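You operate a simulated robot arm through the tools that you are given. There is no shell and no other tool. Be economical: measure what you need, move in short steps, check, and stop when the job is done.

You are at the controls of a simulated robot arm. One attempt, no reset.

Task
Put size 10 gloves in the orange crate on the trailer bed.
Fine: they are in the tool chest's top drawer; slide the drawer bar clear; drawer shut and bar across again at the end. Where these are worked on the way, their far stop is far enough and under half their travel is too little: drawer bar.

Only the result counts: the job must be done as asked and must still hold three seconds after the hand-in. Knocking over, shifting, dropping, spilling or breaking anything else fails it.

Robot
A 6-joint arm with a fingered hand on a trunk, on a base that drives. Base frame: it is fixed to the floor where the robot stands at the start and does not move with it; the origin is under the middle of the robot, x ahead of it, y to its left, z up. Lengths are in mm, angles in rad, forces in N, time in s.
With the tool pointing down near the work surface it reaches from about 240 to 520 mm from the robot's upright axis, wherever it stands. Its first joint turns from -2.897 to 2.897 rad. Places, roughly: drawer bar [600, -100, 800]; inside of crate L26 [900, 800, 600]; lid catch [500, 300, 1000]; orange crate [-1250, 9000, 250]; top chest drawer [700, -400, 1000]. Payload 4 kg.
The tool frame sits at the grasp point between the pads (the TCP): z along the fingers, y along the line on which they close. The tips reach 26 mm beyond it. The gripper opens to 148 mm. The gripper's body begins 73 mm behind the TCP. The gripper is a hand of 3 fingers: y runs from the thumb to the fingers, the wrist lies at [0, 0, -239] in the tool frame.
Orientation is told as [roll, pitch, yaw] about the base's x, y, z axes, in that order, counted from this pose: with the fingers straight down and closing along the base's y, the tool's x points along the base's -x, its y along +y and its z along -z.

Tools
- The arm moves only by the tool jog_arm. Its arguments are lists of equal length, an entry for each row: "offset": the shift along the tool's x, y, z in mm, a list of three; "delta_rot": the turn, a rotation vector about the tool's x, y, z in rad, a list of three. In form: {"offset": [[x, y, z], ...], "delta_rot": [[rx, ry, rz], ...]}. A call has 1 to 12 rows; each row is the pose to reach, as a shift and turn from the pose commanded when the call began, along the tool's axes at that moment. Each row takes 0.2 s and may step no farther than 50 mm and 0.15 rad from the row before; otherwise, the whole call is refused. A pose out of reach is approached as far as the arm can. The call stops where the force on the tool passes 40 N (or 10 N more than at its start, if that is more) or the arm is blocked; 0.2 s more then pass. In this call time passes only in rows, and 0.2 s behind the last. It gives the time, the measured TCP pose, the force on the tool (base axes), the opening and the grip force at its end, in the units of the frame above (readings bear some noise), with the torque about the TCP (base axes, N m) and any sound that the robot's microphone picked up.
- Cameras (640 x 400 px; columns grow to the right, rows downward): "scene" is now at [23.8, 149, 1588.1]; the picture's right is [-0.14, -0.99, 0.00], its down [-0.66, 0.09, -0.74] and it looks along [0.73, -0.10, -0.67] (base axes); focal length 278 px, centre (320, 200). "wrist" rides on the gripper at [67, -39, -90] in the tool frame; the picture's right is [0.50, 0.87, 0.00], its down [-0.66, 0.38, -0.65] and it looks along [-0.57, 0.33, 0.76] (tool axes); focal length 222 px, centre (320, 200). There is no depth. A picture from a camera that has moved, and an enlarged one, comes with that camera's place and axes in the base frame and with its lens. The place of the scene camera against the robot may be out by one fixed shift of up to 18 mm in any direction.
- get_image(camera): a new picture of that camera. No time passes.
- slide_trunk(by): slides the trunk up (or, below 0, down) by that many mm; the arm and the scene camera ride with it, the base frame stays. It gives what a move gives, with no picture.
- base_move(legs): drives the robot by 1 to 6 legs, each [ahead, left, turn to the left] in mm, mm and rad, along the robot's own axes; the way and the turn of a leg run together, so that a leg with both is an arc; at most 1500 mm and 3.142 rad a leg. The arm and the cameras ride along, it lands a little off, and it stops where it bumps. It gives what a move gives.
- set_fingers(finger1, finger2, thumb_bend): sets how far each is bent, from 0 (flat) to 1 (curled in); at 0.3 the hand is open as for a grip, at 0.7 the pads meet at the TCP. One left out holds its place. A second passes; each finger stops where it meets its share of the squeeze, and holds until it gets a number again. It is the only way to open and close the hand. It gives what a move gives, with no picture; readings hold the bend of each and the force on the fingers (four entries, about 0 where the hand has none), thumb and palm.
- head_to(pan, tilt): turns the head with the scene camera to pan (to the left, within 2.705 rad either way) and tilt (down, from -0.506 to 1.204), counted from straight ahead of the robot. It gives what a move gives.
- enlarge(camera, box): a new picture of the part [left, top, right, bottom] of that camera's present view, enlarged. No time passes.
- close_job(): hands the job in; it is judged then, once.

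Go step by step. Nothing tells you exact positions but the pictures and the camera data: compare them with the known pose of the tool, close in by small moves and look again before you grip or let go. The budget is 120 turns and 78 pictures, counting those below and the enlarged ones. Unless the task says otherwise, let go and move clear before handing in, and close with one line.

The tools are called after "Emit:" as a command line: name --argument value ..., lists and objects as JSON in quotes. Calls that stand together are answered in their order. jog_arm: Moves the arm, as the interface text tells. Its arguments: {"type":"object","properties":{"offset":{"type":"array"},"delta_rot":{"type":"array"}},"required":["offset","delta_rot"]} The other tools are called the same way: slide_trunk (by) slides the trunk up or down; set_fingers (finger1, finger2, thumb_bend) moves the fingers one by one; base_move (legs) drives the base; head_to (pan, tilt) turns the head that bears the scene camera; get_image (camera) takes a picture; enlarge (camera, box) takes an enlarged picture of a part of a camera's view; close_job () hands the job in.

At the start:

```text
time_s: 0.0
tool_pos: [361.5, -281.8, 1276.2]
orientation: [0.0, -0.001, -0.001]
contact_force: [0.1, 0.2, 0.7]
ft_torque: [0.0, -0.01, -0.03]
finger_gap: 147.8
finger_force: 0.0
shape: jaw
bend: [0.3, 0.3, 0.3]
finger forces: [0.1, 0.0, 0.0, 0.1, 0.0, 0.1]
trunk travel left (down, up): [-525.0, 65.0]
robot x, y, heading: [-1.9, 0.1, -0.002]
head pan, tilt: [-0.14, 0.735]
```

scene: 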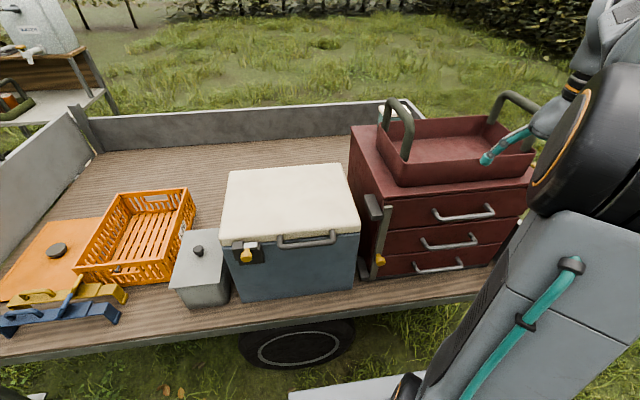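
wrist: 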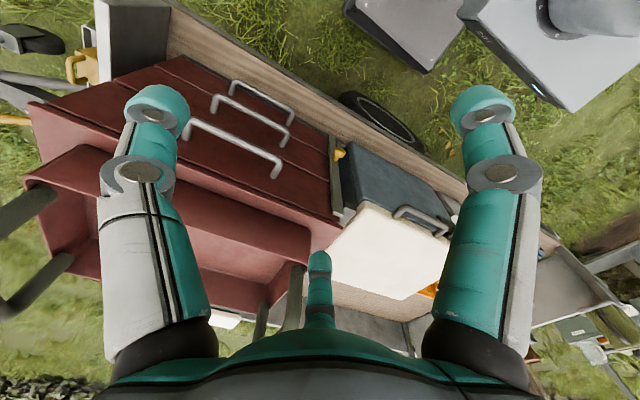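

I see the red tool chest on the trailer bed with a vertical bar at its left edge, and an orange crate farther left on the bed. I'll look closer at the chest and the crate.

Emit:
enlarge --camera "scene" --box '[340, 80, 560, 290]'

Emit:
enlarge --camera "scene" --box '[0, 150, 260, 340]'

```text
1.90 times, centred on (450, 185) of scene
camera zoom: at [23.8, 149.0, 1588.1], right [-0.14, -0.99, 0.0], down [-0.66, 0.09, -0.74], along [0.73, -0.1, -0.67], focal length 529 px, centre (72, 229)
```

zoom: 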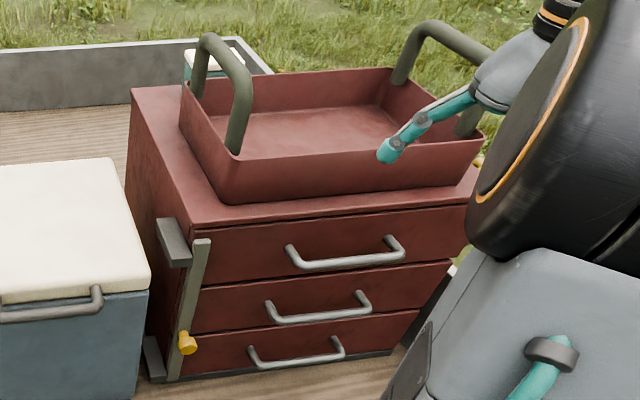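

```text
2.11 times, centred on (130, 245) of scene
camera zoom: at [23.8, 149.0, 1588.1], right [-0.14, -0.99, 0.0], down [-0.66, 0.09, -0.74], along [0.73, -0.1, -0.67], focal length 584 px, centre (720, 105)
```

zoom: 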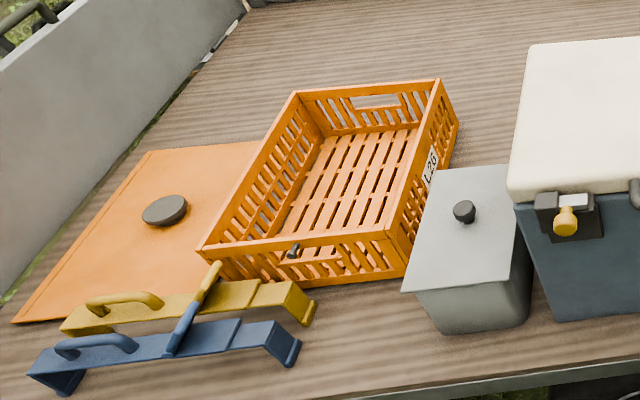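

The chest's knob triangulates to about (543,-109,795), and the top drawer handle to about (525,-350,1000). I need to see how the bar slides.

Emit:
enlarge --camera "scene" --box '[340, 180, 430, 290]'

Emit:
enlarge --camera "wrist" --box '[180, 60, 400, 240]'

```text
3.64 times, centred on (385, 235) of scene
camera zoom: at [23.8, 149.0, 1588.1], right [-0.14, -0.99, 0.0], down [-0.66, 0.09, -0.74], along [0.73, -0.1, -0.67], focal length 1010 px, centre (84, 73)
```

zoom: 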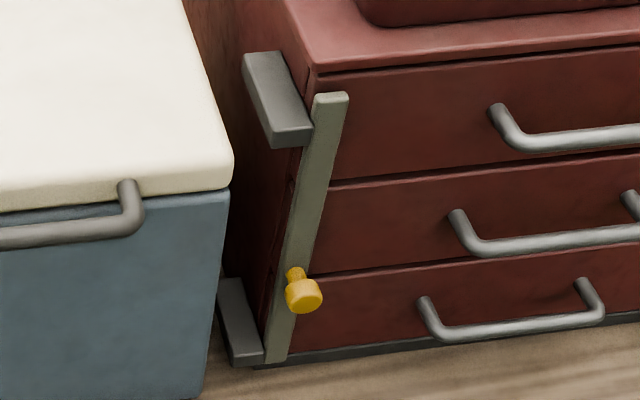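

```text
2.22 times, centred on (290, 150) of wrist
camera zoom: at [293.1, -321.4, 1364.9], right [-0.5, 0.87, 0.0], down [0.65, 0.38, 0.65], along [0.57, 0.33, -0.76], focal length 494 px, centre (387, 311)
```

zoom: 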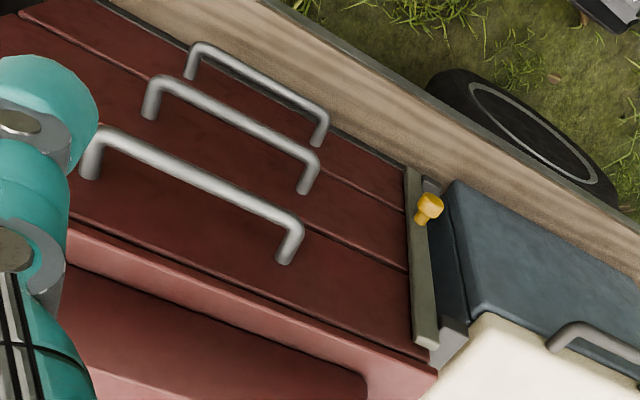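

The bar seems to be a vertical strip with a knob in front of the drawers' left edge. I'll back up for room, then turn the hand to point at the chest.

Emit:
base_move --legs '[[-160, 0, 0]]'

Emit:
jog_arm --offset '[[0, 0, 0], [0, 0, 0], [0, 0, 0], [0, 0, 0], [0, 0, 0], [0, 0, 0], [0, 0, 0], [0, 0, 0], [0, 0, 0], [0, 0, 0], [0, 0, 0], [0, 0, 0]]' --delta_rot '[[0, -0.131, 0], [0, -0.262, 0], [0, -0.393, 0], [0, -0.524, 0], [0, -0.655, 0], [0, -0.785, 0], [0, -0.916, 0], [0, -1.047, 0], [0, -1.178, 0], [0, -1.309, 0], [0, -1.44, 0], [0, -1.57, 0]]'

```text
time_s: 1.4
tool_pos: [199.3, -284.4, 1275.6]
orientation: [0.001, -0.001, -0.001]
contact_force: [0.0, -0.3, 0.8]
ft_torque: [-0.03, 0.02, -0.01]
finger_gap: 147.9
finger_force: 0.0
shape: jaw
bend: [0.3, 0.3, 0.3]
finger forces: [0.0, 0.1, 0.0, 0.0, 0.0, 0.0]
trunk travel left (down, up): [-525.0, 65.0]
robot x, y, heading: [-160.2, 0.7, -0.004]
head pan, tilt: [-0.14, 0.735]
```

```text
time_s: 4.0
tool_pos: [273.2, -103.9, 1473.2]
orientation: [0.234, -1.449, -0.313]
contact_force: [0.3, -0.2, -0.6]
ft_torque: [0.04, 0.01, 0.0]
finger_gap: 147.6
finger_force: 0.1
shape: jaw
bend: [0.3, 0.3, 0.3]
finger forces: [0.0, 0.0, 0.0, 0.0, 0.0, 0.1]
out of reach, approached as far as the arm can: row 4, 5, 6, 7, 8, 9, 10, 11, 12
trunk travel left (down, up): [-525.0, 65.0]
robot x, y, heading: [-160.7, -2.7, -0.002]
head pan, tilt: [-0.14, 0.735]
```

The arm couldn't fold that close, so I'll move the hand forward to a comfortable place.

Emit:
jog_arm --offset '[[0, 25, 40], [0, 50, 80], [0, 75, 120], [0, 100, 160], [0, 120, 200], [0, 130, 230]]' --delta_rot '[[0, 0, 0], [0, 0, 0], [0, 0, 0], [0, 0, 0], [0, 0, 0], [0, 0, 0]]'

```text
time_s: 5.4
tool_pos: [511.7, 6.9, 1444.7]
orientation: [0.227, -1.445, -0.301]
contact_force: [0.2, -0.1, 0.1]
ft_torque: [-0.03, -0.01, 0.0]
finger_gap: 147.8
finger_force: 0.0
shape: jaw
bend: [0.3, 0.3, 0.3]
finger forces: [0.1, 0.0, 0.0, 0.0, 0.0, 0.1]
trunk travel left (down, up): [-525.0, 65.0]
robot x, y, heading: [-160.2, 0.6, -0.006]
head pan, tilt: [-0.14, 0.735]
```

The hand is at (512,7,1445) and nearly horizontal. I'll straighten it, move it in line with the knob, and lower the trunk.

Emit:
jog_arm --offset '[[1, -40, -17], [2, -80, -34], [3, -120, -51]]' --delta_rot '[[-0.025, -0.04, 0], [-0.05, -0.08, 0], [-0.0755, -0.1195, 0]]'

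Emit:
slide_trunk --by -450

Emit:
get_image --camera "scene"

Emit:
get_image --camera "wrist"

```text
time_s: 6.2
tool_pos: [452.6, -109.5, 1446.8]
orientation: [1.663, -1.53, -1.669]
contact_force: [0.0, 0.3, 0.0]
ft_torque: [-0.02, -0.06, -0.05]
finger_gap: 148.0
finger_force: 0.0
shape: jaw
bend: [0.3, 0.3, 0.3]
finger forces: [0.0, 0.1, 0.0, 0.0, 0.0, 0.1]
out of reach, approached as far as the arm can: row 1
trunk travel left (down, up): [-525.0, 65.0]
robot x, y, heading: [-164.9, 0.1, 0.002]
head pan, tilt: [-0.14, 0.735]
```

```text
refused: -450 is not a number from -400 to 400
```

```text
71 pictures are left
camera scene: at [-137.7, 149.0, 1588.1], right [-0.14, -0.99, 0.0], down [-0.66, 0.09, -0.74], along [0.73, -0.1, -0.67], focal length 278 px, centre (320, 200)
```

scene: 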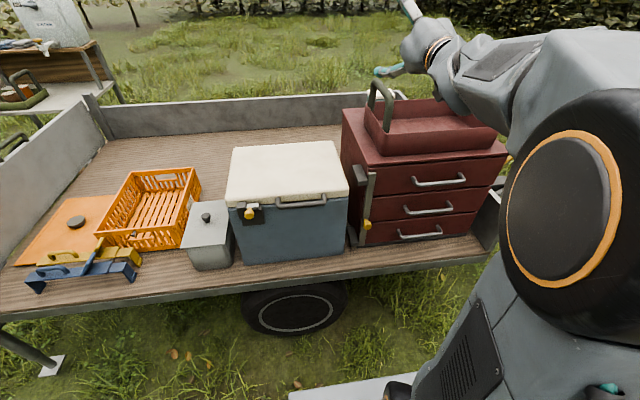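

```text
70 pictures are left
camera wrist: at [361.3, -144.6, 1376.1], right [0.01, 0.89, -0.47], down [-0.65, 0.36, 0.67], along [0.76, 0.3, 0.58], focal length 222 px, centre (320, 200)
```

wrist: 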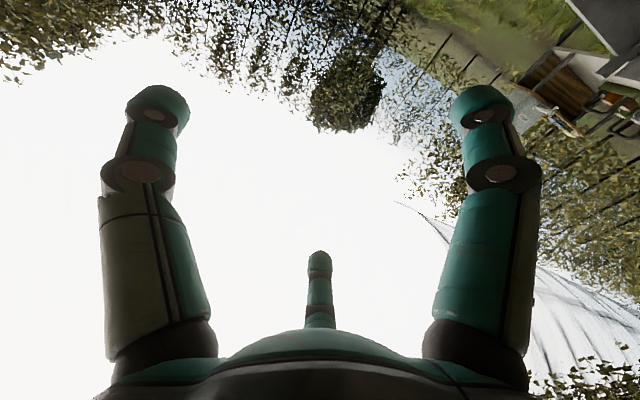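

The wrist camera looks upward in this roll, so I'll lower the trunk and roll the hand by -90° (thumb up), which also suits the handle.

Emit:
slide_trunk --by -400

Emit:
jog_arm --offset '[[0, 0, 0], [0, 0, 0], [0, 0, 0], [0, 0, 0], [0, 0, 0], [0, 0, 0], [0, 0, 0], [0, 0, 0], [0, 0, 0], [0, 0, 0], [0, 0, 0]]' --delta_rot '[[0, 0, -0.143], [0, 0, -0.286], [0, 0, -0.429], [0, 0, -0.571], [0, 0, -0.714], [0, 0, -0.857], [0, 0, -1.0], [0, 0, -1.142], [0, 0, -1.285], [0, 0, -1.428], [0, 0, -1.571]]'

Emit:
get_image --camera "scene"

Emit:
get_image --camera "wrist"

```text
time_s: 10.1
tool_pos: [451.9, -108.2, 1045.7]
orientation: [1.565, -1.538, -1.567]
contact_force: [0.1, 0.0, 0.6]
ft_torque: [0.04, 0.01, -0.02]
finger_gap: 148.2
finger_force: 0.1
shape: jaw
bend: [0.3, 0.3, 0.3]
finger forces: [0.0, 0.1, 0.0, 0.0, 0.0, 0.0]
trunk travel left (down, up): [-125.0, 465.0]
robot x, y, heading: [-161.1, -4.0, -0.0]
head pan, tilt: [-0.14, 0.735]
```

```text
time_s: 12.4
tool_pos: [452.5, -109.1, 1045.8]
orientation: [-1.57, -0.029, 1.567]
contact_force: [0.1, -0.1, -0.4]
ft_torque: [0.01, -0.01, 0.0]
finger_gap: 147.9
finger_force: 0.0
shape: jaw
bend: [0.3, 0.3, 0.3]
finger forces: [0.0, 0.0, 0.0, 0.0, 0.1, 0.1]
trunk travel left (down, up): [-125.0, 465.0]
robot x, y, heading: [-164.0, -2.4, -0.001]
head pan, tilt: [-0.14, 0.735]
```

```text
69 pictures are left
camera scene: at [-137.6, 149.1, 1188.1], right [-0.14, -0.99, 0.0], down [-0.66, 0.09, -0.74], along [0.73, -0.1, -0.67], focal length 278 px, centre (320, 200)
```

scene: 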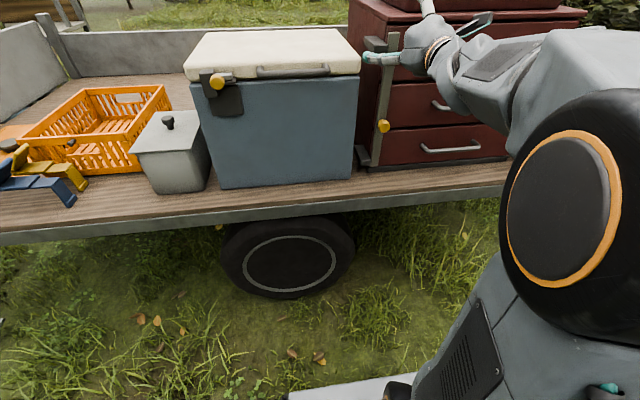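

```text
68 pictures are left
camera wrist: at [361.3, -176.2, 1081.6], right [0.0, -0.47, -0.88], down [-0.65, 0.67, -0.36], along [0.76, 0.57, -0.31], focal length 222 px, centre (320, 200)
```

wrist: 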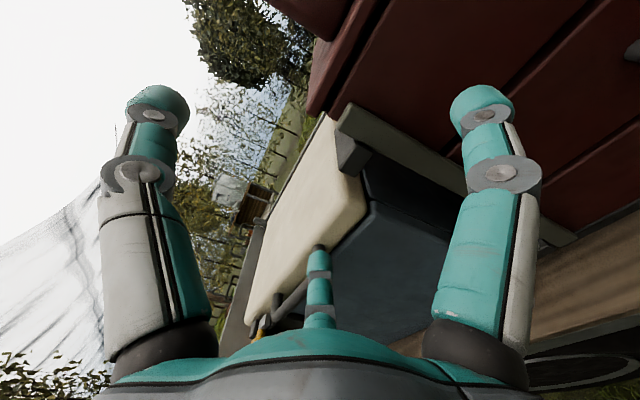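

Now I'll enlarge the bar to see its guide brackets.

Emit:
enlarge --camera "scene" --box '[330, 20, 450, 180]'

Emit:
enlarge --camera "wrist" --box '[240, 60, 600, 290]'

```text
2.50 times, centred on (390, 100) of scene
camera zoom: at [-137.6, 149.1, 1188.1], right [-0.14, -0.99, 0.0], down [-0.66, 0.09, -0.74], along [0.73, -0.1, -0.67], focal length 694 px, centre (145, 450)
```

zoom: 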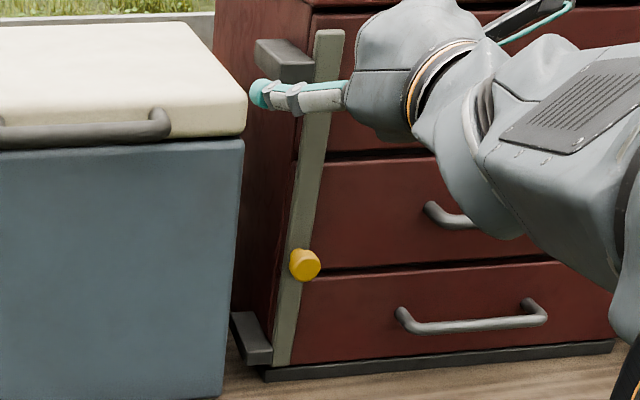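

```text
1.74 times, centred on (420, 175) of wrist
camera zoom: at [361.3, -176.2, 1081.6], right [0.0, -0.47, -0.88], down [-0.65, 0.67, -0.36], along [0.76, 0.57, -0.31], focal length 386 px, centre (146, 244)
```

zoom: 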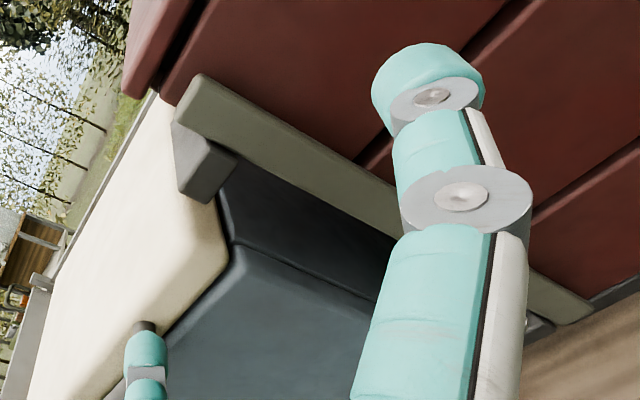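

The bar rides on rail blocks that project left, so it most likely slides left (+y). I'll lower the hand to knob height, still standing back, with the fingers half closed.

Emit:
slide_trunk --by -120

Emit:
jog_arm --offset '[[5, 40, 0], [10, 80, 0], [14, 104, 0]]' --delta_rot '[[0, 0, 0], [0, 0, 0], [0, 0, 0]]'

Emit:
set_fingers --finger1 0.5 --finger2 0.5 --thumb_bend 0.5

Emit:
get_image --camera "scene"

Emit:
get_image --camera "wrist"

```text
time_s: 13.9
tool_pos: [452.6, -106.8, 924.2]
orientation: [-1.571, -0.034, 1.567]
contact_force: [0.2, 0.6, -0.3]
ft_torque: [0.0, 0.03, 0.01]
finger_gap: 147.9
finger_force: 0.1
shape: jaw
bend: [0.3, 0.3, 0.3]
finger forces: [0.0, 0.0, 0.0, 0.1, 0.1, 0.0]
trunk travel left (down, up): [-5.0, 585.0]
robot x, y, heading: [-160.6, 1.4, 0.005]
head pan, tilt: [-0.14, 0.735]
```

```text
time_s: 14.8
tool_pos: [452.0, -120.0, 820.5]
orientation: [-1.57, -0.032, 1.569]
contact_force: [0.2, 0.5, 0.1]
ft_torque: [0.01, -0.01, 0.03]
finger_gap: 147.8
finger_force: 0.0
shape: jaw
bend: [0.3, 0.3, 0.3]
finger forces: [0.0, 0.0, 0.2, 0.0, 0.1, 0.1]
trunk travel left (down, up): [-5.0, 585.0]
robot x, y, heading: [-162.1, 2.4, 0.001]
head pan, tilt: [-0.14, 0.735]
```

```text
time_s: 15.8
tool_pos: [452.5, -120.2, 820.3]
orientation: [-1.569, -0.033, 1.567]
contact_force: [-0.4, 0.0, 0.9]
ft_torque: [-0.02, 0.02, -0.01]
finger_gap: 62.4
finger_force: 0.1
shape: fingers
bend: [0.5, 0.5, 0.5]
finger forces: [0.0, 0.0, 0.0, 0.0, 0.1, 0.0]
trunk travel left (down, up): [-5.0, 585.0]
robot x, y, heading: [-159.5, 0.4, -0.005]
head pan, tilt: [-0.14, 0.735]
```

```text
65 pictures are left
camera scene: at [-137.6, 149.1, 1068.1], right [-0.14, -0.99, 0.0], down [-0.66, 0.09, -0.74], along [0.73, -0.1, -0.67], focal length 278 px, centre (320, 200)
```

scene: 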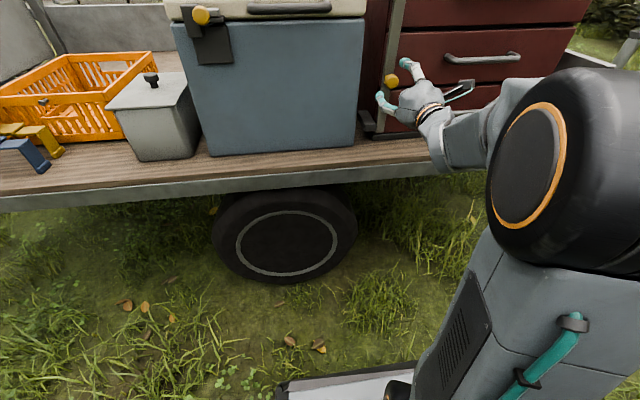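

```text
64 pictures are left
camera wrist: at [361.2, -187.8, 857.1], right [0.0, -0.47, -0.88], down [-0.65, 0.67, -0.36], along [0.76, 0.57, -0.31], focal length 222 px, centre (320, 200)
```

wrist: 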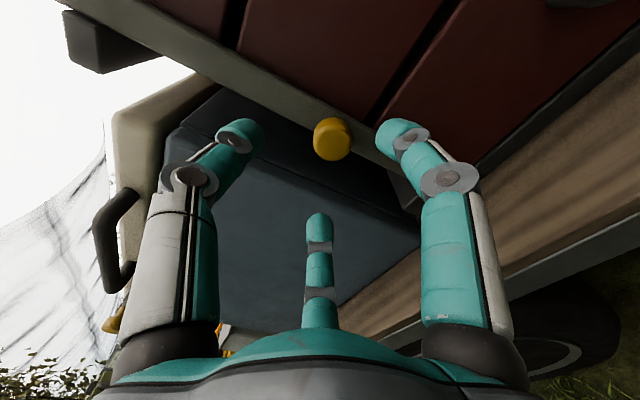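

The knob shows at about (535,-121,808). I'll advance onto it.

Emit:
jog_arm --offset '[[2, 11, 20], [2, 12, 50], [2, 12, 76]]' --delta_rot '[[0, 0, 0], [0, 0, 0], [0, 0, 0]]'

Emit:
get_image --camera "wrist"

Emit:
enlarge --camera "scene" --box '[340, 20, 500, 150]'

```text
time_s: 16.7
tool_pos: [524.9, -121.8, 811.8]
orientation: [-1.578, -0.028, 1.568]
contact_force: [-25.8, 2.0, -1.0]
ft_torque: [-0.12, -1.17, 0.05]
finger_gap: 60.3
finger_force: 13.2
shape: fingers
bend: [0.5, 0.5, 0.5]
finger forces: [0.0, 0.1, 0.1, 0.0, 26.7, 0.0]
trunk travel left (down, up): [-5.0, 585.0]
robot x, y, heading: [-163.4, 3.6, -0.0]
head pan, tilt: [-0.14, 0.735]
stopped in row 3: the force on the tool passed its limit at 43 N (the readings are from after the stop); the commanded pose is now the measured one
```

```text
63 pictures are left
camera wrist: at [432.8, -189.6, 848.1], right [0.0, -0.47, -0.88], down [-0.65, 0.67, -0.36], along [0.76, 0.57, -0.31], focal length 222 px, centre (320, 200)
```

wrist: 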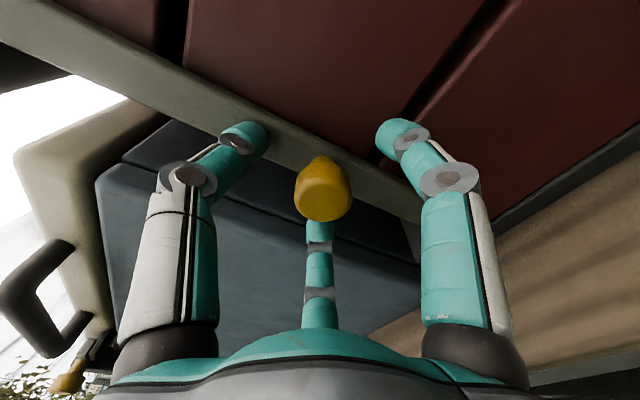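

```text
3.08 times, centred on (420, 85) of scene
camera zoom: at [-140.5, 149.3, 1068.1], right [-0.14, -0.99, 0.0], down [-0.66, 0.09, -0.74], along [0.74, -0.1, -0.67], focal length 854 px, centre (12, 554)
```

zoom: 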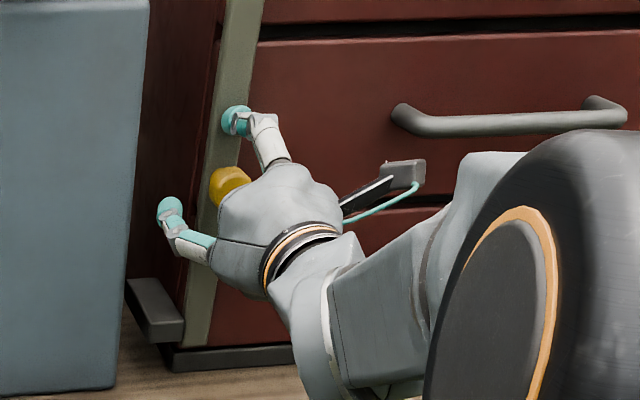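

The thumb touched the bar's face and the knob sits right at the TCP. I'll back off slightly and close on it.

Emit:
jog_arm --offset '[[0, 0, -5]]' --delta_rot '[[0, 0, 0]]'

Emit:
set_fingers --finger1 0.7 --finger2 0.7 --thumb_bend 0.7

Emit:
get_image --camera "wrist"

```text
time_s: 17.1
tool_pos: [521.9, -121.0, 809.5]
orientation: [-1.572, -0.032, 1.568]
contact_force: [0.4, -0.2, 0.4]
ft_torque: [0.03, 0.01, 0.0]
finger_gap: 62.7
finger_force: 0.0
shape: fingers
bend: [0.5, 0.5, 0.5]
finger forces: [0.1, 0.1, 0.0, 0.1, 0.0, 0.1]
trunk travel left (down, up): [-5.0, 585.0]
robot x, y, heading: [-160.5, -0.6, -0.002]
head pan, tilt: [-0.14, 0.735]
```

```text
time_s: 18.1
tool_pos: [520.1, -121.2, 808.7]
orientation: [-1.572, -0.031, 1.57]
contact_force: [9.4, -0.4, 4.0]
ft_torque: [0.03, -0.07, 0.02]
finger_gap: 20.8
finger_force: 10.8
shape: fingers
bend: [0.63, 0.63, 0.64]
finger forces: [6.1, 5.9, 0.1, 0.1, 10.5, 0.0]
trunk travel left (down, up): [-5.0, 585.0]
robot x, y, heading: [-158.1, -0.5, 0.001]
head pan, tilt: [-0.14, 0.735]
```

```text
61 pictures are left
camera wrist: at [430.5, -189.5, 846.5], right [0.0, -0.47, -0.88], down [-0.65, 0.67, -0.36], along [0.76, 0.57, -0.31], focal length 222 px, centre (320, 200)
```

wrist: 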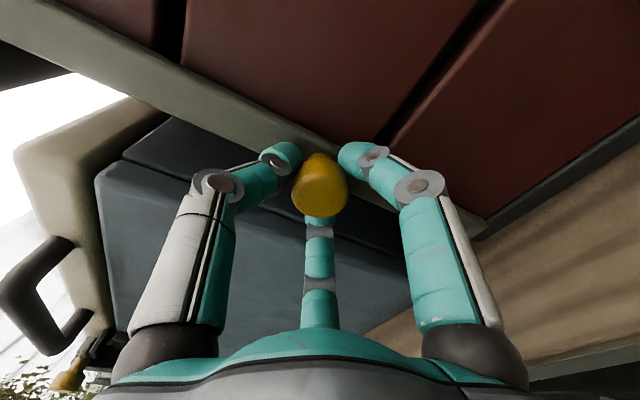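

The knob is gripped. I'll try sliding left (+y, tool -x) and watch the force.

Emit:
jog_arm --offset '[[-8, 0, 0], [-16, 0, 0], [-24, 0, 0]]' --delta_rot '[[0, 0, 0], [0, 0, 0], [0, 0, 0]]'

```text
time_s: 18.9
tool_pos: [521.0, -97.6, 811.2]
orientation: [-1.572, -0.031, 1.568]
contact_force: [8.0, -0.9, 0.9]
ft_torque: [0.01, -0.05, -0.02]
finger_gap: 20.8
finger_force: 10.7
shape: fingers
bend: [0.63, 0.64, 0.64]
finger forces: [6.1, 6.3, 0.0, 0.0, 8.8, 0.0]
trunk travel left (down, up): [-5.0, 585.0]
robot x, y, heading: [-161.4, 0.1, -0.007]
head pan, tilt: [-0.14, 0.735]
```

It slides left freely. I'll continue until the stop.

Emit:
jog_arm --offset '[[-10, 0, 0], [-20, 0, 0], [-30, 0, 0], [-40, 0, 0], [-50, 0, 0], [-60, 0, 0]]' --delta_rot '[[0, 0, 0], [0, 0, 0], [0, 0, 0], [0, 0, 0], [0, 0, 0], [0, 0, 0]]'

Emit:
get_image --camera "wrist"

Emit:
enlarge --camera "scene" --box '[320, 0, 500, 150]'

```text
time_s: 20.2
tool_pos: [521.6, -55.1, 810.3]
orientation: [-1.568, -0.04, 1.552]
contact_force: [1.3, -21.0, -2.4]
ft_torque: [-0.15, 0.05, -0.2]
finger_gap: 38.6
finger_force: 10.5
shape: fingers
bend: [0.49, 0.7, 0.7]
finger forces: [17.7, 4.0, 0.0, 0.1, 0.0, 0.0]
trunk travel left (down, up): [-5.0, 585.0]
robot x, y, heading: [-162.7, -0.4, -0.004]
head pan, tilt: [-0.14, 0.735]
stopped in row 6: the force on the tool passed its limit at 47 N (the readings are from after the stop); the commanded pose is now the measured one
```

```text
60 pictures are left
camera wrist: at [429.2, -122.1, 846.8], right [-0.01, -0.46, -0.89], down [-0.64, 0.68, -0.35], along [0.77, 0.56, -0.31], focal length 222 px, centre (320, 200)
```

wrist: 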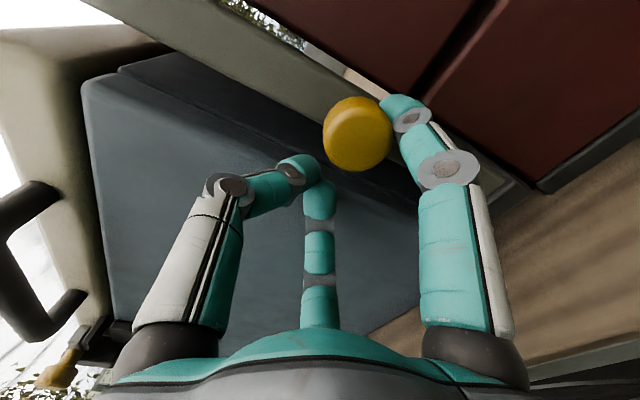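

```text
2.67 times, centred on (410, 75) of scene
camera zoom: at [-137.8, 147.0, 1068.3], right [-0.14, -0.99, 0.0], down [-0.66, 0.1, -0.74], along [0.73, -0.11, -0.67], focal length 740 px, centre (80, 533)
```

zoom: 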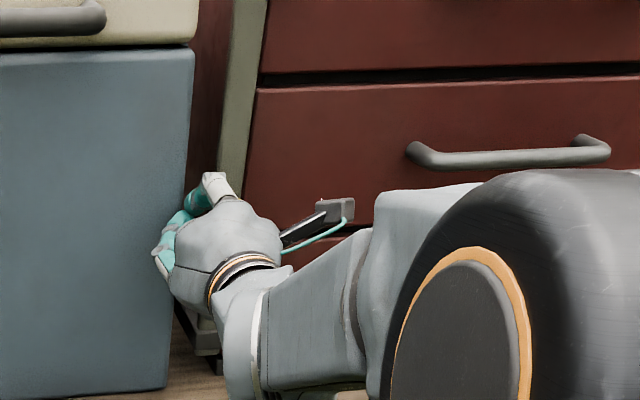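

The bar hit a stop and the knob slipped partway out of the grip. I'll open, back off, and look at it.

Emit:
set_fingers --finger1 0.4 --finger2 0.4 --thumb_bend 0.4

Emit:
jog_arm --offset '[[0, 0, -30], [10, 0, -70]]' --delta_rot '[[0, 0, 0], [0, 0, 0]]'

Emit:
get_image --camera "wrist"

Emit:
enlarge --camera "scene" --box '[320, 0, 500, 150]'

```text
time_s: 21.2
tool_pos: [521.9, -51.0, 812.7]
orientation: [-1.571, -0.036, 1.558]
contact_force: [-20.3, -8.2, -2.3]
ft_torque: [0.26, -0.04, 0.21]
finger_gap: 91.1
finger_force: 10.6
shape: fingers
bend: [0.4, 0.76, 0.42]
finger forces: [0.1, 15.3, 0.1, 0.0, 5.9, 0.0]
trunk travel left (down, up): [-5.0, 585.0]
robot x, y, heading: [-162.1, -0.1, -0.003]
head pan, tilt: [-0.14, 0.735]
```

```text
time_s: 21.8
tool_pos: [451.0, -58.4, 811.4]
orientation: [-1.572, -0.035, 1.56]
contact_force: [0.4, -0.4, -0.4]
ft_torque: [0.0, -0.02, -0.02]
finger_gap: 94.5
finger_force: 0.1
shape: fingers
bend: [0.4, 0.4, 0.4]
finger forces: [0.0, 0.0, 0.0, 0.0, 0.0, 0.0]
trunk travel left (down, up): [-5.0, 585.0]
robot x, y, heading: [-161.2, -0.9, -0.0]
head pan, tilt: [-0.14, 0.735]
```

```text
58 pictures are left
camera wrist: at [359.7, -126.1, 847.3], right [-0.01, -0.47, -0.88], down [-0.65, 0.68, -0.35], along [0.76, 0.57, -0.31], focal length 222 px, centre (320, 200)
```

wrist: 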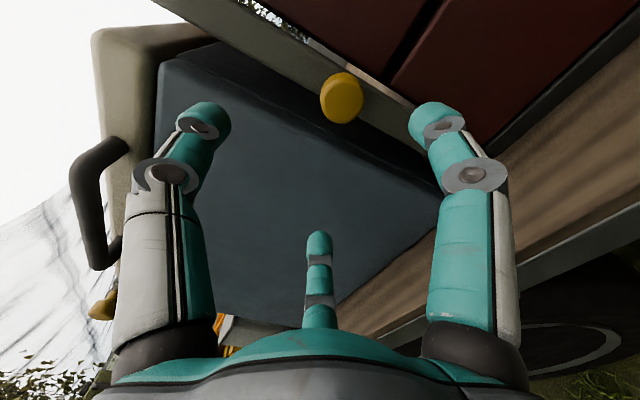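

```text
2.67 times, centred on (410, 75) of scene
camera zoom: at [-137.8, 148.8, 1068.0], right [-0.14, -0.99, 0.0], down [-0.66, 0.1, -0.74], along [0.73, -0.1, -0.67], focal length 740 px, centre (80, 533)
```

zoom: 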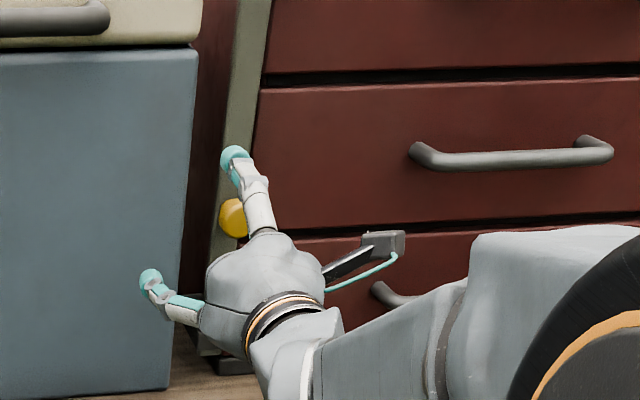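

The bar is clear of the drawers (knob moved about 29 mm to its stop). Next I'll raise the hand to the top drawer's handle height and shift the base right.

Emit:
slide_trunk --by 190

Emit:
base_move --legs '[[-30, -290, 0]]'

Emit:
get_image --camera "wrist"

Emit:
get_image --camera "scene"

```text
time_s: 23.9
tool_pos: [452.1, -59.2, 1001.6]
orientation: [-1.571, -0.036, 1.556]
contact_force: [0.5, -0.2, 0.5]
ft_torque: [0.0, -0.02, -0.01]
finger_gap: 94.3
finger_force: 0.1
shape: fingers
bend: [0.4, 0.4, 0.4]
finger forces: [0.0, 0.0, 0.0, 0.1, 0.0, 0.1]
trunk travel left (down, up): [-195.0, 395.0]
robot x, y, heading: [-160.6, -1.8, 0.001]
head pan, tilt: [-0.14, 0.735]
```

```text
time_s: 25.9
tool_pos: [420.4, -348.7, 1001.0]
orientation: [-1.571, -0.036, 1.556]
contact_force: [-0.2, 0.1, 0.6]
ft_torque: [-0.02, -0.03, 0.03]
finger_gap: 94.4
finger_force: 0.0
shape: fingers
bend: [0.4, 0.4, 0.4]
finger forces: [0.0, 0.0, 0.0, 0.0, 0.0, 0.0]
trunk travel left (down, up): [-195.0, 395.0]
robot x, y, heading: [-192.0, -288.4, -0.001]
head pan, tilt: [-0.14, 0.735]
```

```text
56 pictures are left
camera wrist: at [328.4, -416.4, 1037.6], right [-0.01, -0.47, -0.88], down [-0.64, 0.68, -0.35], along [0.76, 0.57, -0.31], focal length 222 px, centre (320, 200)
```

wrist: 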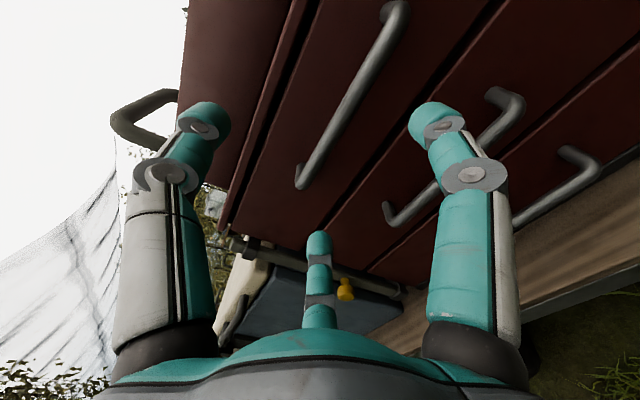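

```text
55 pictures are left
camera scene: at [-169.0, -140.7, 1258.0], right [-0.14, -0.99, 0.0], down [-0.66, 0.1, -0.74], along [0.73, -0.11, -0.67], focal length 278 px, centre (320, 200)
```

scene: 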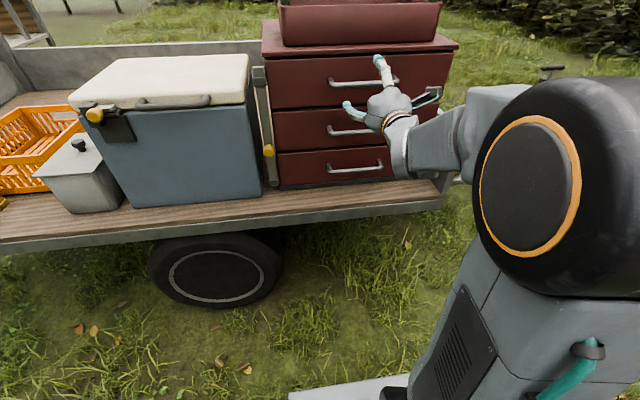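

The handle runs at about z 987, y -437..-284. I'll advance so the digits straddle it.

Emit:
jog_arm --offset '[[5, 14, 40], [8, 14, 80], [8, 14, 90]]' --delta_rot '[[0, 0, 0], [0, 0, 0], [0, 0, 0]]'

Emit:
get_image --camera "wrist"

Emit:
enlarge --camera "scene" --box '[260, 20, 460, 160]'

```text
time_s: 26.7
tool_pos: [510.7, -357.9, 986.3]
orientation: [-1.572, -0.038, 1.56]
contact_force: [-0.5, 0.7, -0.6]
ft_torque: [0.01, -0.02, 0.01]
finger_gap: 94.6
finger_force: 0.1
shape: fingers
bend: [0.4, 0.4, 0.4]
finger forces: [0.0, 0.0, 0.0, 0.1, 0.0, 0.0]
trunk travel left (down, up): [-195.0, 395.0]
robot x, y, heading: [-196.1, -290.5, -0.003]
head pan, tilt: [-0.14, 0.735]
```

```text
54 pictures are left
camera wrist: at [419.4, -424.9, 1023.3], right [-0.01, -0.47, -0.88], down [-0.64, 0.68, -0.35], along [0.76, 0.57, -0.31], focal length 222 px, centre (320, 200)
```

wrist: 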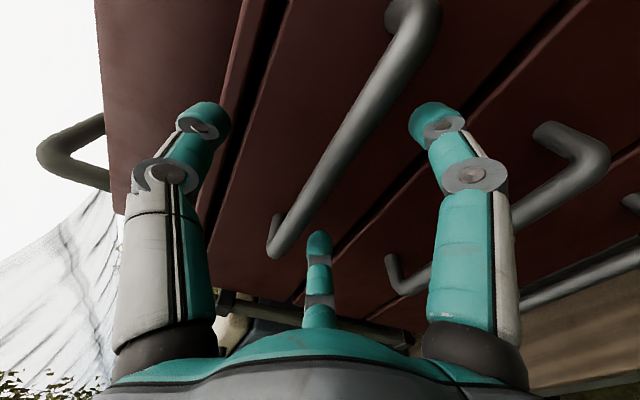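

```text
2.86 times, centred on (360, 90) of scene
camera zoom: at [-169.1, -140.8, 1258.1], right [-0.14, -0.99, 0.0], down [-0.66, 0.1, -0.74], along [0.73, -0.11, -0.67], focal length 793 px, centre (206, 514)
```

zoom: 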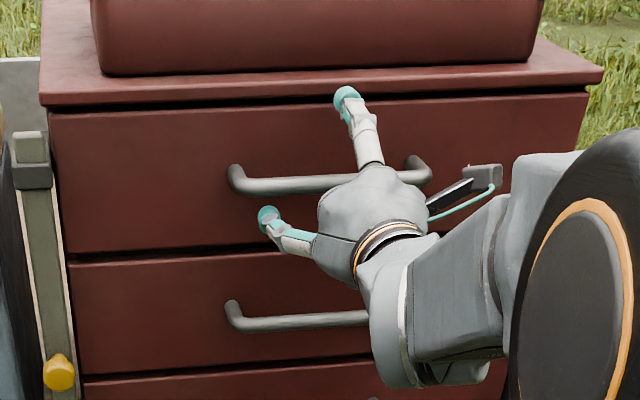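

The handle lies about 16 mm ahead of the TCP. I'll advance and close on it.

Emit:
jog_arm --offset '[[0, 0, 8], [0, 0, 15]]' --delta_rot '[[0, 0, 0], [0, 0, 0]]'

Emit:
set_fingers --finger1 0.72 --finger2 0.72 --thumb_bend 0.72

Emit:
get_image --camera "wrist"

```text
time_s: 27.3
tool_pos: [524.8, -358.9, 988.2]
orientation: [-1.571, -0.037, 1.556]
contact_force: [-0.3, -0.2, -0.1]
ft_torque: [-0.01, 0.0, -0.01]
finger_gap: 94.6
finger_force: 0.1
shape: fingers
bend: [0.4, 0.4, 0.4]
finger forces: [0.0, 0.0, 0.1, 0.1, 0.0, 0.1]
trunk travel left (down, up): [-195.0, 395.0]
robot x, y, heading: [-192.6, -291.4, -0.008]
head pan, tilt: [-0.14, 0.735]
```

```text
time_s: 28.3
tool_pos: [526.5, -356.5, 985.8]
orientation: [-1.57, -0.038, 1.557]
contact_force: [1.7, 1.6, -8.8]
ft_torque: [-0.06, 0.03, 0.04]
finger_gap: 2.0
finger_force: 6.1
shape: fingers
bend: [0.67, 0.67, 0.71]
finger forces: [4.5, 5.6, 0.0, 0.0, 1.7, 0.0]
trunk travel left (down, up): [-195.0, 395.0]
robot x, y, heading: [-193.3, -288.7, -0.001]
head pan, tilt: [-0.14, 0.735]
```

```text
52 pictures are left
camera wrist: at [434.6, -425.1, 1022.4], right [-0.01, -0.47, -0.88], down [-0.64, 0.68, -0.35], along [0.76, 0.57, -0.31], focal length 222 px, centre (320, 200)
```

wrist: 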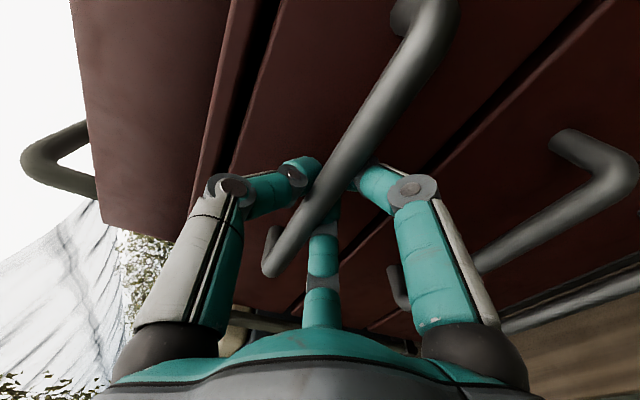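

The fingers have closed behind the handle, hooking it. I'll pull gently.

Emit:
jog_arm --offset '[[0, 0, -15], [0, 0, -30], [0, 0, -45], [0, 0, -60]]' --delta_rot '[[0, 0, 0], [0, 0, 0], [0, 0, 0], [0, 0, 0]]'

Emit:
get_image --camera "wrist"

```text
time_s: 29.3
tool_pos: [467.0, -356.6, 986.4]
orientation: [-1.57, -0.036, 1.557]
contact_force: [-0.6, -0.1, -9.0]
ft_torque: [-0.02, 0.11, 0.0]
finger_gap: 1.7
finger_force: 5.5
shape: fingers
bend: [0.67, 0.71, 0.71]
finger forces: [4.5, 5.2, 0.1, 0.1, 1.2, 0.0]
trunk travel left (down, up): [-195.0, 395.0]
robot x, y, heading: [-194.4, -288.8, -0.001]
head pan, tilt: [-0.14, 0.735]
```

```text
51 pictures are left
camera wrist: at [374.2, -424.9, 1022.9], right [-0.01, -0.47, -0.88], down [-0.64, 0.68, -0.35], along [0.76, 0.57, -0.31], focal length 222 px, centre (320, 200)
```

wrist: 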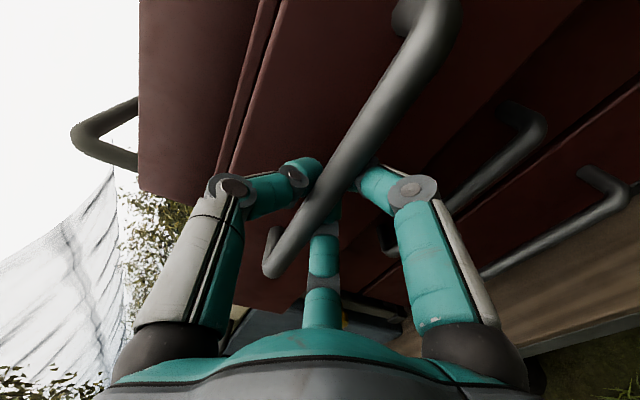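

The drawer is opening. I'll pull further with the base, then the arm.

Emit:
base_move --legs '[[-120, 0, 0]]'

Emit:
jog_arm --offset '[[0, 0, -15], [0, 0, -30], [0, 0, -45], [0, 0, -60], [0, 0, -75], [0, 0, -90]]' --delta_rot '[[0, 0, 0], [0, 0, 0], [0, 0, 0], [0, 0, 0], [0, 0, 0], [0, 0, 0]]'

Emit:
get_image --camera "scene"

```text
time_s: 30.5
tool_pos: [345.6, -356.1, 986.9]
orientation: [-1.57, -0.035, 1.556]
contact_force: [0.0, 0.3, -9.5]
ft_torque: [-0.09, 0.02, 0.01]
finger_gap: 1.3
finger_force: 5.1
shape: fingers
bend: [0.71, 0.71, 0.71]
finger forces: [4.5, 5.7, 0.1, 0.0, 1.3, 0.0]
trunk travel left (down, up): [-195.0, 395.0]
robot x, y, heading: [-315.8, -291.2, -0.009]
head pan, tilt: [-0.14, 0.735]
```

```text
time_s: 31.9
tool_pos: [255.2, -356.6, 985.7]
orientation: [-1.57, -0.038, 1.556]
contact_force: [15.2, -1.8, -6.6]
ft_torque: [-0.04, -0.05, -0.03]
finger_gap: 2.7
finger_force: 7.7
shape: fingers
bend: [0.67, 0.68, 0.71]
finger forces: [6.1, 6.7, 0.1, 0.0, 2.4, 0.1]
trunk travel left (down, up): [-195.0, 395.0]
robot x, y, heading: [-317.3, -291.4, -0.003]
head pan, tilt: [-0.14, 0.735]
```

```text
50 pictures are left
camera scene: at [-287.4, -140.7, 1258.1], right [-0.14, -0.99, 0.0], down [-0.67, 0.1, -0.74], along [0.73, -0.11, -0.67], focal length 278 px, centre (320, 200)
```

scene: 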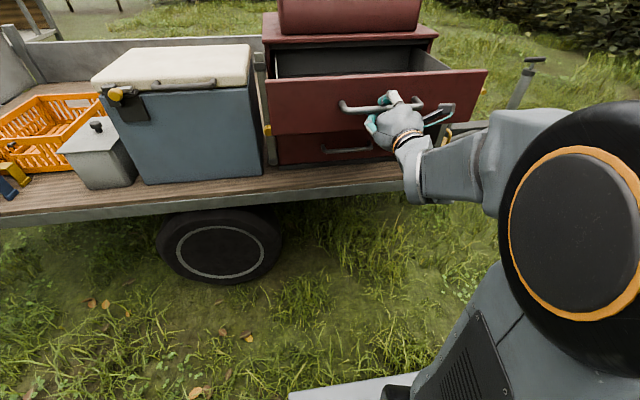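

The drawer is out about 270 mm and at its stop. I'll release, back off, and raise up to look in.

Emit:
set_fingers --finger1 0.35 --finger2 0.35 --thumb_bend 0.35

Emit:
base_move --legs '[[-100, 0, 0]]'

Emit:
slide_trunk --by 390

Emit:
get_image --camera "scene"

```text
time_s: 32.9
tool_pos: [253.7, -356.2, 988.4]
orientation: [-1.571, -0.036, 1.558]
contact_force: [0.0, 0.4, 0.3]
ft_torque: [0.0, 0.02, 0.04]
finger_gap: 110.9
finger_force: 0.1
shape: fingers
bend: [0.35, 0.35, 0.35]
finger forces: [0.0, 0.0, 0.0, 0.1, 0.0, 0.0]
trunk travel left (down, up): [-195.0, 395.0]
robot x, y, heading: [-314.9, -290.3, -0.004]
head pan, tilt: [-0.14, 0.735]
```

```text
time_s: 33.8
tool_pos: [228.4, -365.2, 989.9]
orientation: [-1.572, -0.036, 1.546]
contact_force: [-0.4, -0.7, -1.1]
ft_torque: [0.03, 0.01, 0.02]
finger_gap: 111.1
finger_force: 0.0
shape: fingers
bend: [0.35, 0.35, 0.35]
finger forces: [0.0, 0.0, 0.1, 0.0, 0.0, 0.1]
trunk travel left (down, up): [-195.0, 395.0]
robot x, y, heading: [-339.2, -293.8, -0.013]
head pan, tilt: [-0.14, 0.735]
stopped in leg 1: the robot was blocked; the commanded pose is now the measured one
```

```text
time_s: 37.6
tool_pos: [227.2, -364.4, 1378.4]
orientation: [-1.573, -0.036, 1.546]
contact_force: [0.0, -0.3, 0.1]
ft_torque: [0.0, 0.02, -0.04]
finger_gap: 111.5
finger_force: 0.0
shape: fingers
bend: [0.35, 0.35, 0.35]
finger forces: [0.0, 0.1, 0.0, 0.1, 0.0, 0.0]
trunk travel left (down, up): [-585.0, 5.0]
robot x, y, heading: [-340.2, -293.3, -0.011]
head pan, tilt: [-0.14, 0.735]
```

```text
49 pictures are left
camera scene: at [-313.2, -143.1, 1648.0], right [-0.15, -0.99, 0.0], down [-0.66, 0.1, -0.74], along [0.73, -0.11, -0.67], focal length 278 px, centre (320, 200)
```

scene: 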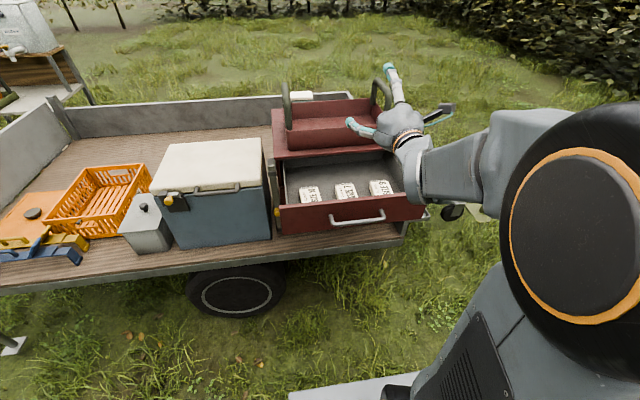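

The base bumped something behind at x≈-340. I'll read the glove labels and look behind.

Emit:
enlarge --camera "scene" --box '[270, 140, 430, 240]'

Emit:
head_to --pan 2.7 --tilt 0.7

Emit:
get_image --camera "scene"

```text
4.00 times, centred on (350, 190) of scene
camera zoom: at [-313.2, -143.1, 1648.0], right [-0.15, -0.99, 0.0], down [-0.66, 0.1, -0.74], along [0.73, -0.11, -0.67], focal length 1111 px, centre (200, 240)
```

zoom: 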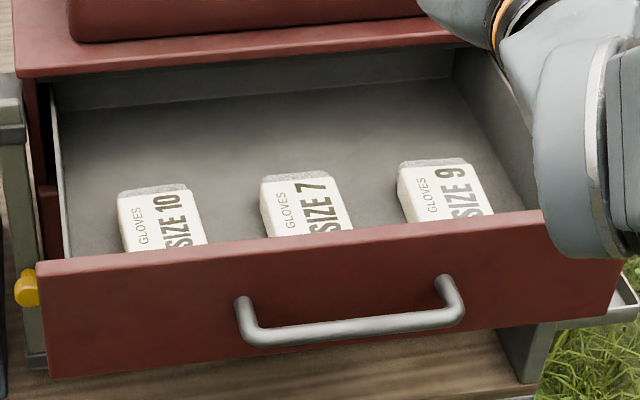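

```text
time_s: 40.1
tool_pos: [227.3, -363.5, 1379.1]
orientation: [-1.573, -0.036, 1.545]
contact_force: [0.7, 0.1, -0.6]
ft_torque: [-0.02, 0.02, -0.01]
finger_gap: 111.1
finger_force: 0.2
shape: fingers
bend: [0.35, 0.35, 0.35]
finger forces: [0.1, 0.0, 0.0, 0.0, 0.1, 0.0]
trunk travel left (down, up): [-585.0, 5.0]
robot x, y, heading: [-339.9, -294.0, -0.013]
head pan, tilt: [2.7, 0.7]
```

```text
47 pictures are left
camera scene: at [-472.0, -93.0, 1651.1], right [0.44, 0.9, 0.0], down [0.58, -0.28, -0.76], along [-0.69, 0.34, -0.64], focal length 278 px, centre (320, 200)
```

scene: 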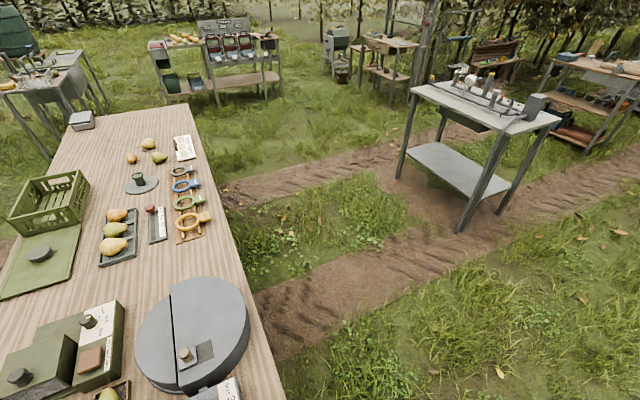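

Size 10 is the leftmost pack, and behind me is a long table whose contents look undisturbed. I'll point the hand down again before driving in over the drawer.

Emit:
jog_arm --offset '[[0, 10, 0], [0, 20, 0], [0, 30, 0], [0, 40, 0], [0, 50, 0], [0, 60, 0], [0, 70, 0], [0, 80, 0], [0, 90, 0], [0, 100, 0], [0, 110, 0], [0, 120, 0]]' --delta_rot '[[-0.131, 0, 0], [-0.262, 0, 0], [-0.393, 0, 0], [-0.524, 0, 0], [-0.655, 0, 0], [-0.785, 0, 0], [-0.916, 0, 0], [-1.047, 0, 0], [-1.178, 0, 0], [-1.309, 0, 0], [-1.44, 0, 0], [-1.57, 0, 0]]'

Emit:
head_to --pan 0 --tilt 0.8

```text
time_s: 42.7
tool_pos: [229.7, -359.9, 1258.4]
orientation: [-0.002, -0.038, 1.545]
contact_force: [0.5, 0.6, 0.0]
ft_torque: [-0.02, -0.02, 0.03]
finger_gap: 111.6
finger_force: 0.1
shape: fingers
bend: [0.35, 0.35, 0.35]
finger forces: [0.0, 0.0, 0.1, 0.0, 0.1, 0.0]
out of reach, approached as far as the arm can: row 4
trunk travel left (down, up): [-585.0, 5.0]
robot x, y, heading: [-342.2, -293.6, -0.017]
head pan, tilt: [2.7, 0.7]
```

```text
time_s: 45.1
tool_pos: [229.3, -359.3, 1258.9]
orientation: [-0.003, -0.036, 1.548]
contact_force: [-0.6, 0.4, -0.5]
ft_torque: [0.02, 0.01, -0.02]
finger_gap: 111.6
finger_force: 0.0
shape: fingers
bend: [0.35, 0.35, 0.35]
finger forces: [0.1, 0.0, 0.1, 0.0, 0.0, 0.0]
trunk travel left (down, up): [-585.0, 5.0]
robot x, y, heading: [-337.2, -292.6, -0.016]
head pan, tilt: [0.0, 0.799]
```

Emit:
base_move --legs '[[190, 130, 0]]'

Emit:
get_image --camera "wrist"

Emit:
get_image --camera "scene"

```text
time_s: 46.8
tool_pos: [421.6, -230.7, 1257.9]
orientation: [-0.006, -0.037, 1.547]
contact_force: [0.1, -0.1, -0.5]
ft_torque: [-0.03, 0.01, 0.02]
finger_gap: 111.3
finger_force: 0.1
shape: fingers
bend: [0.35, 0.35, 0.35]
finger forces: [0.1, 0.0, 0.0, 0.0, 0.0, 0.0]
trunk travel left (down, up): [-585.0, 5.0]
robot x, y, heading: [-147.1, -164.7, -0.017]
head pan, tilt: [0.0, 0.799]
```

```text
46 pictures are left
camera wrist: at [457.0, -301.8, 1345.9], right [-0.88, -0.48, -0.02], down [-0.37, 0.64, 0.68], along [-0.31, 0.6, -0.74], focal length 222 px, centre (320, 200)
```

wrist: 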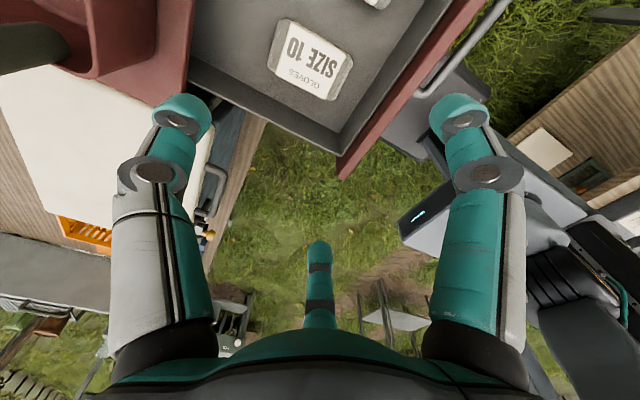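

```text
45 pictures are left
camera scene: at [-123.4, -3.0, 1642.8], right [-0.01, -1.0, 0.0], down [-0.72, 0.01, -0.7], along [0.7, -0.01, -0.72], focal length 278 px, centre (320, 200)
```

scene: 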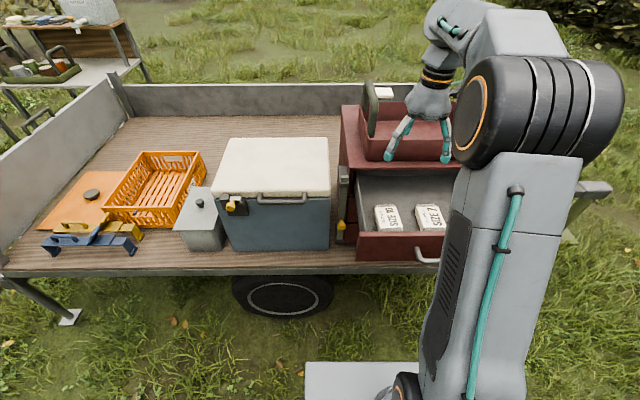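

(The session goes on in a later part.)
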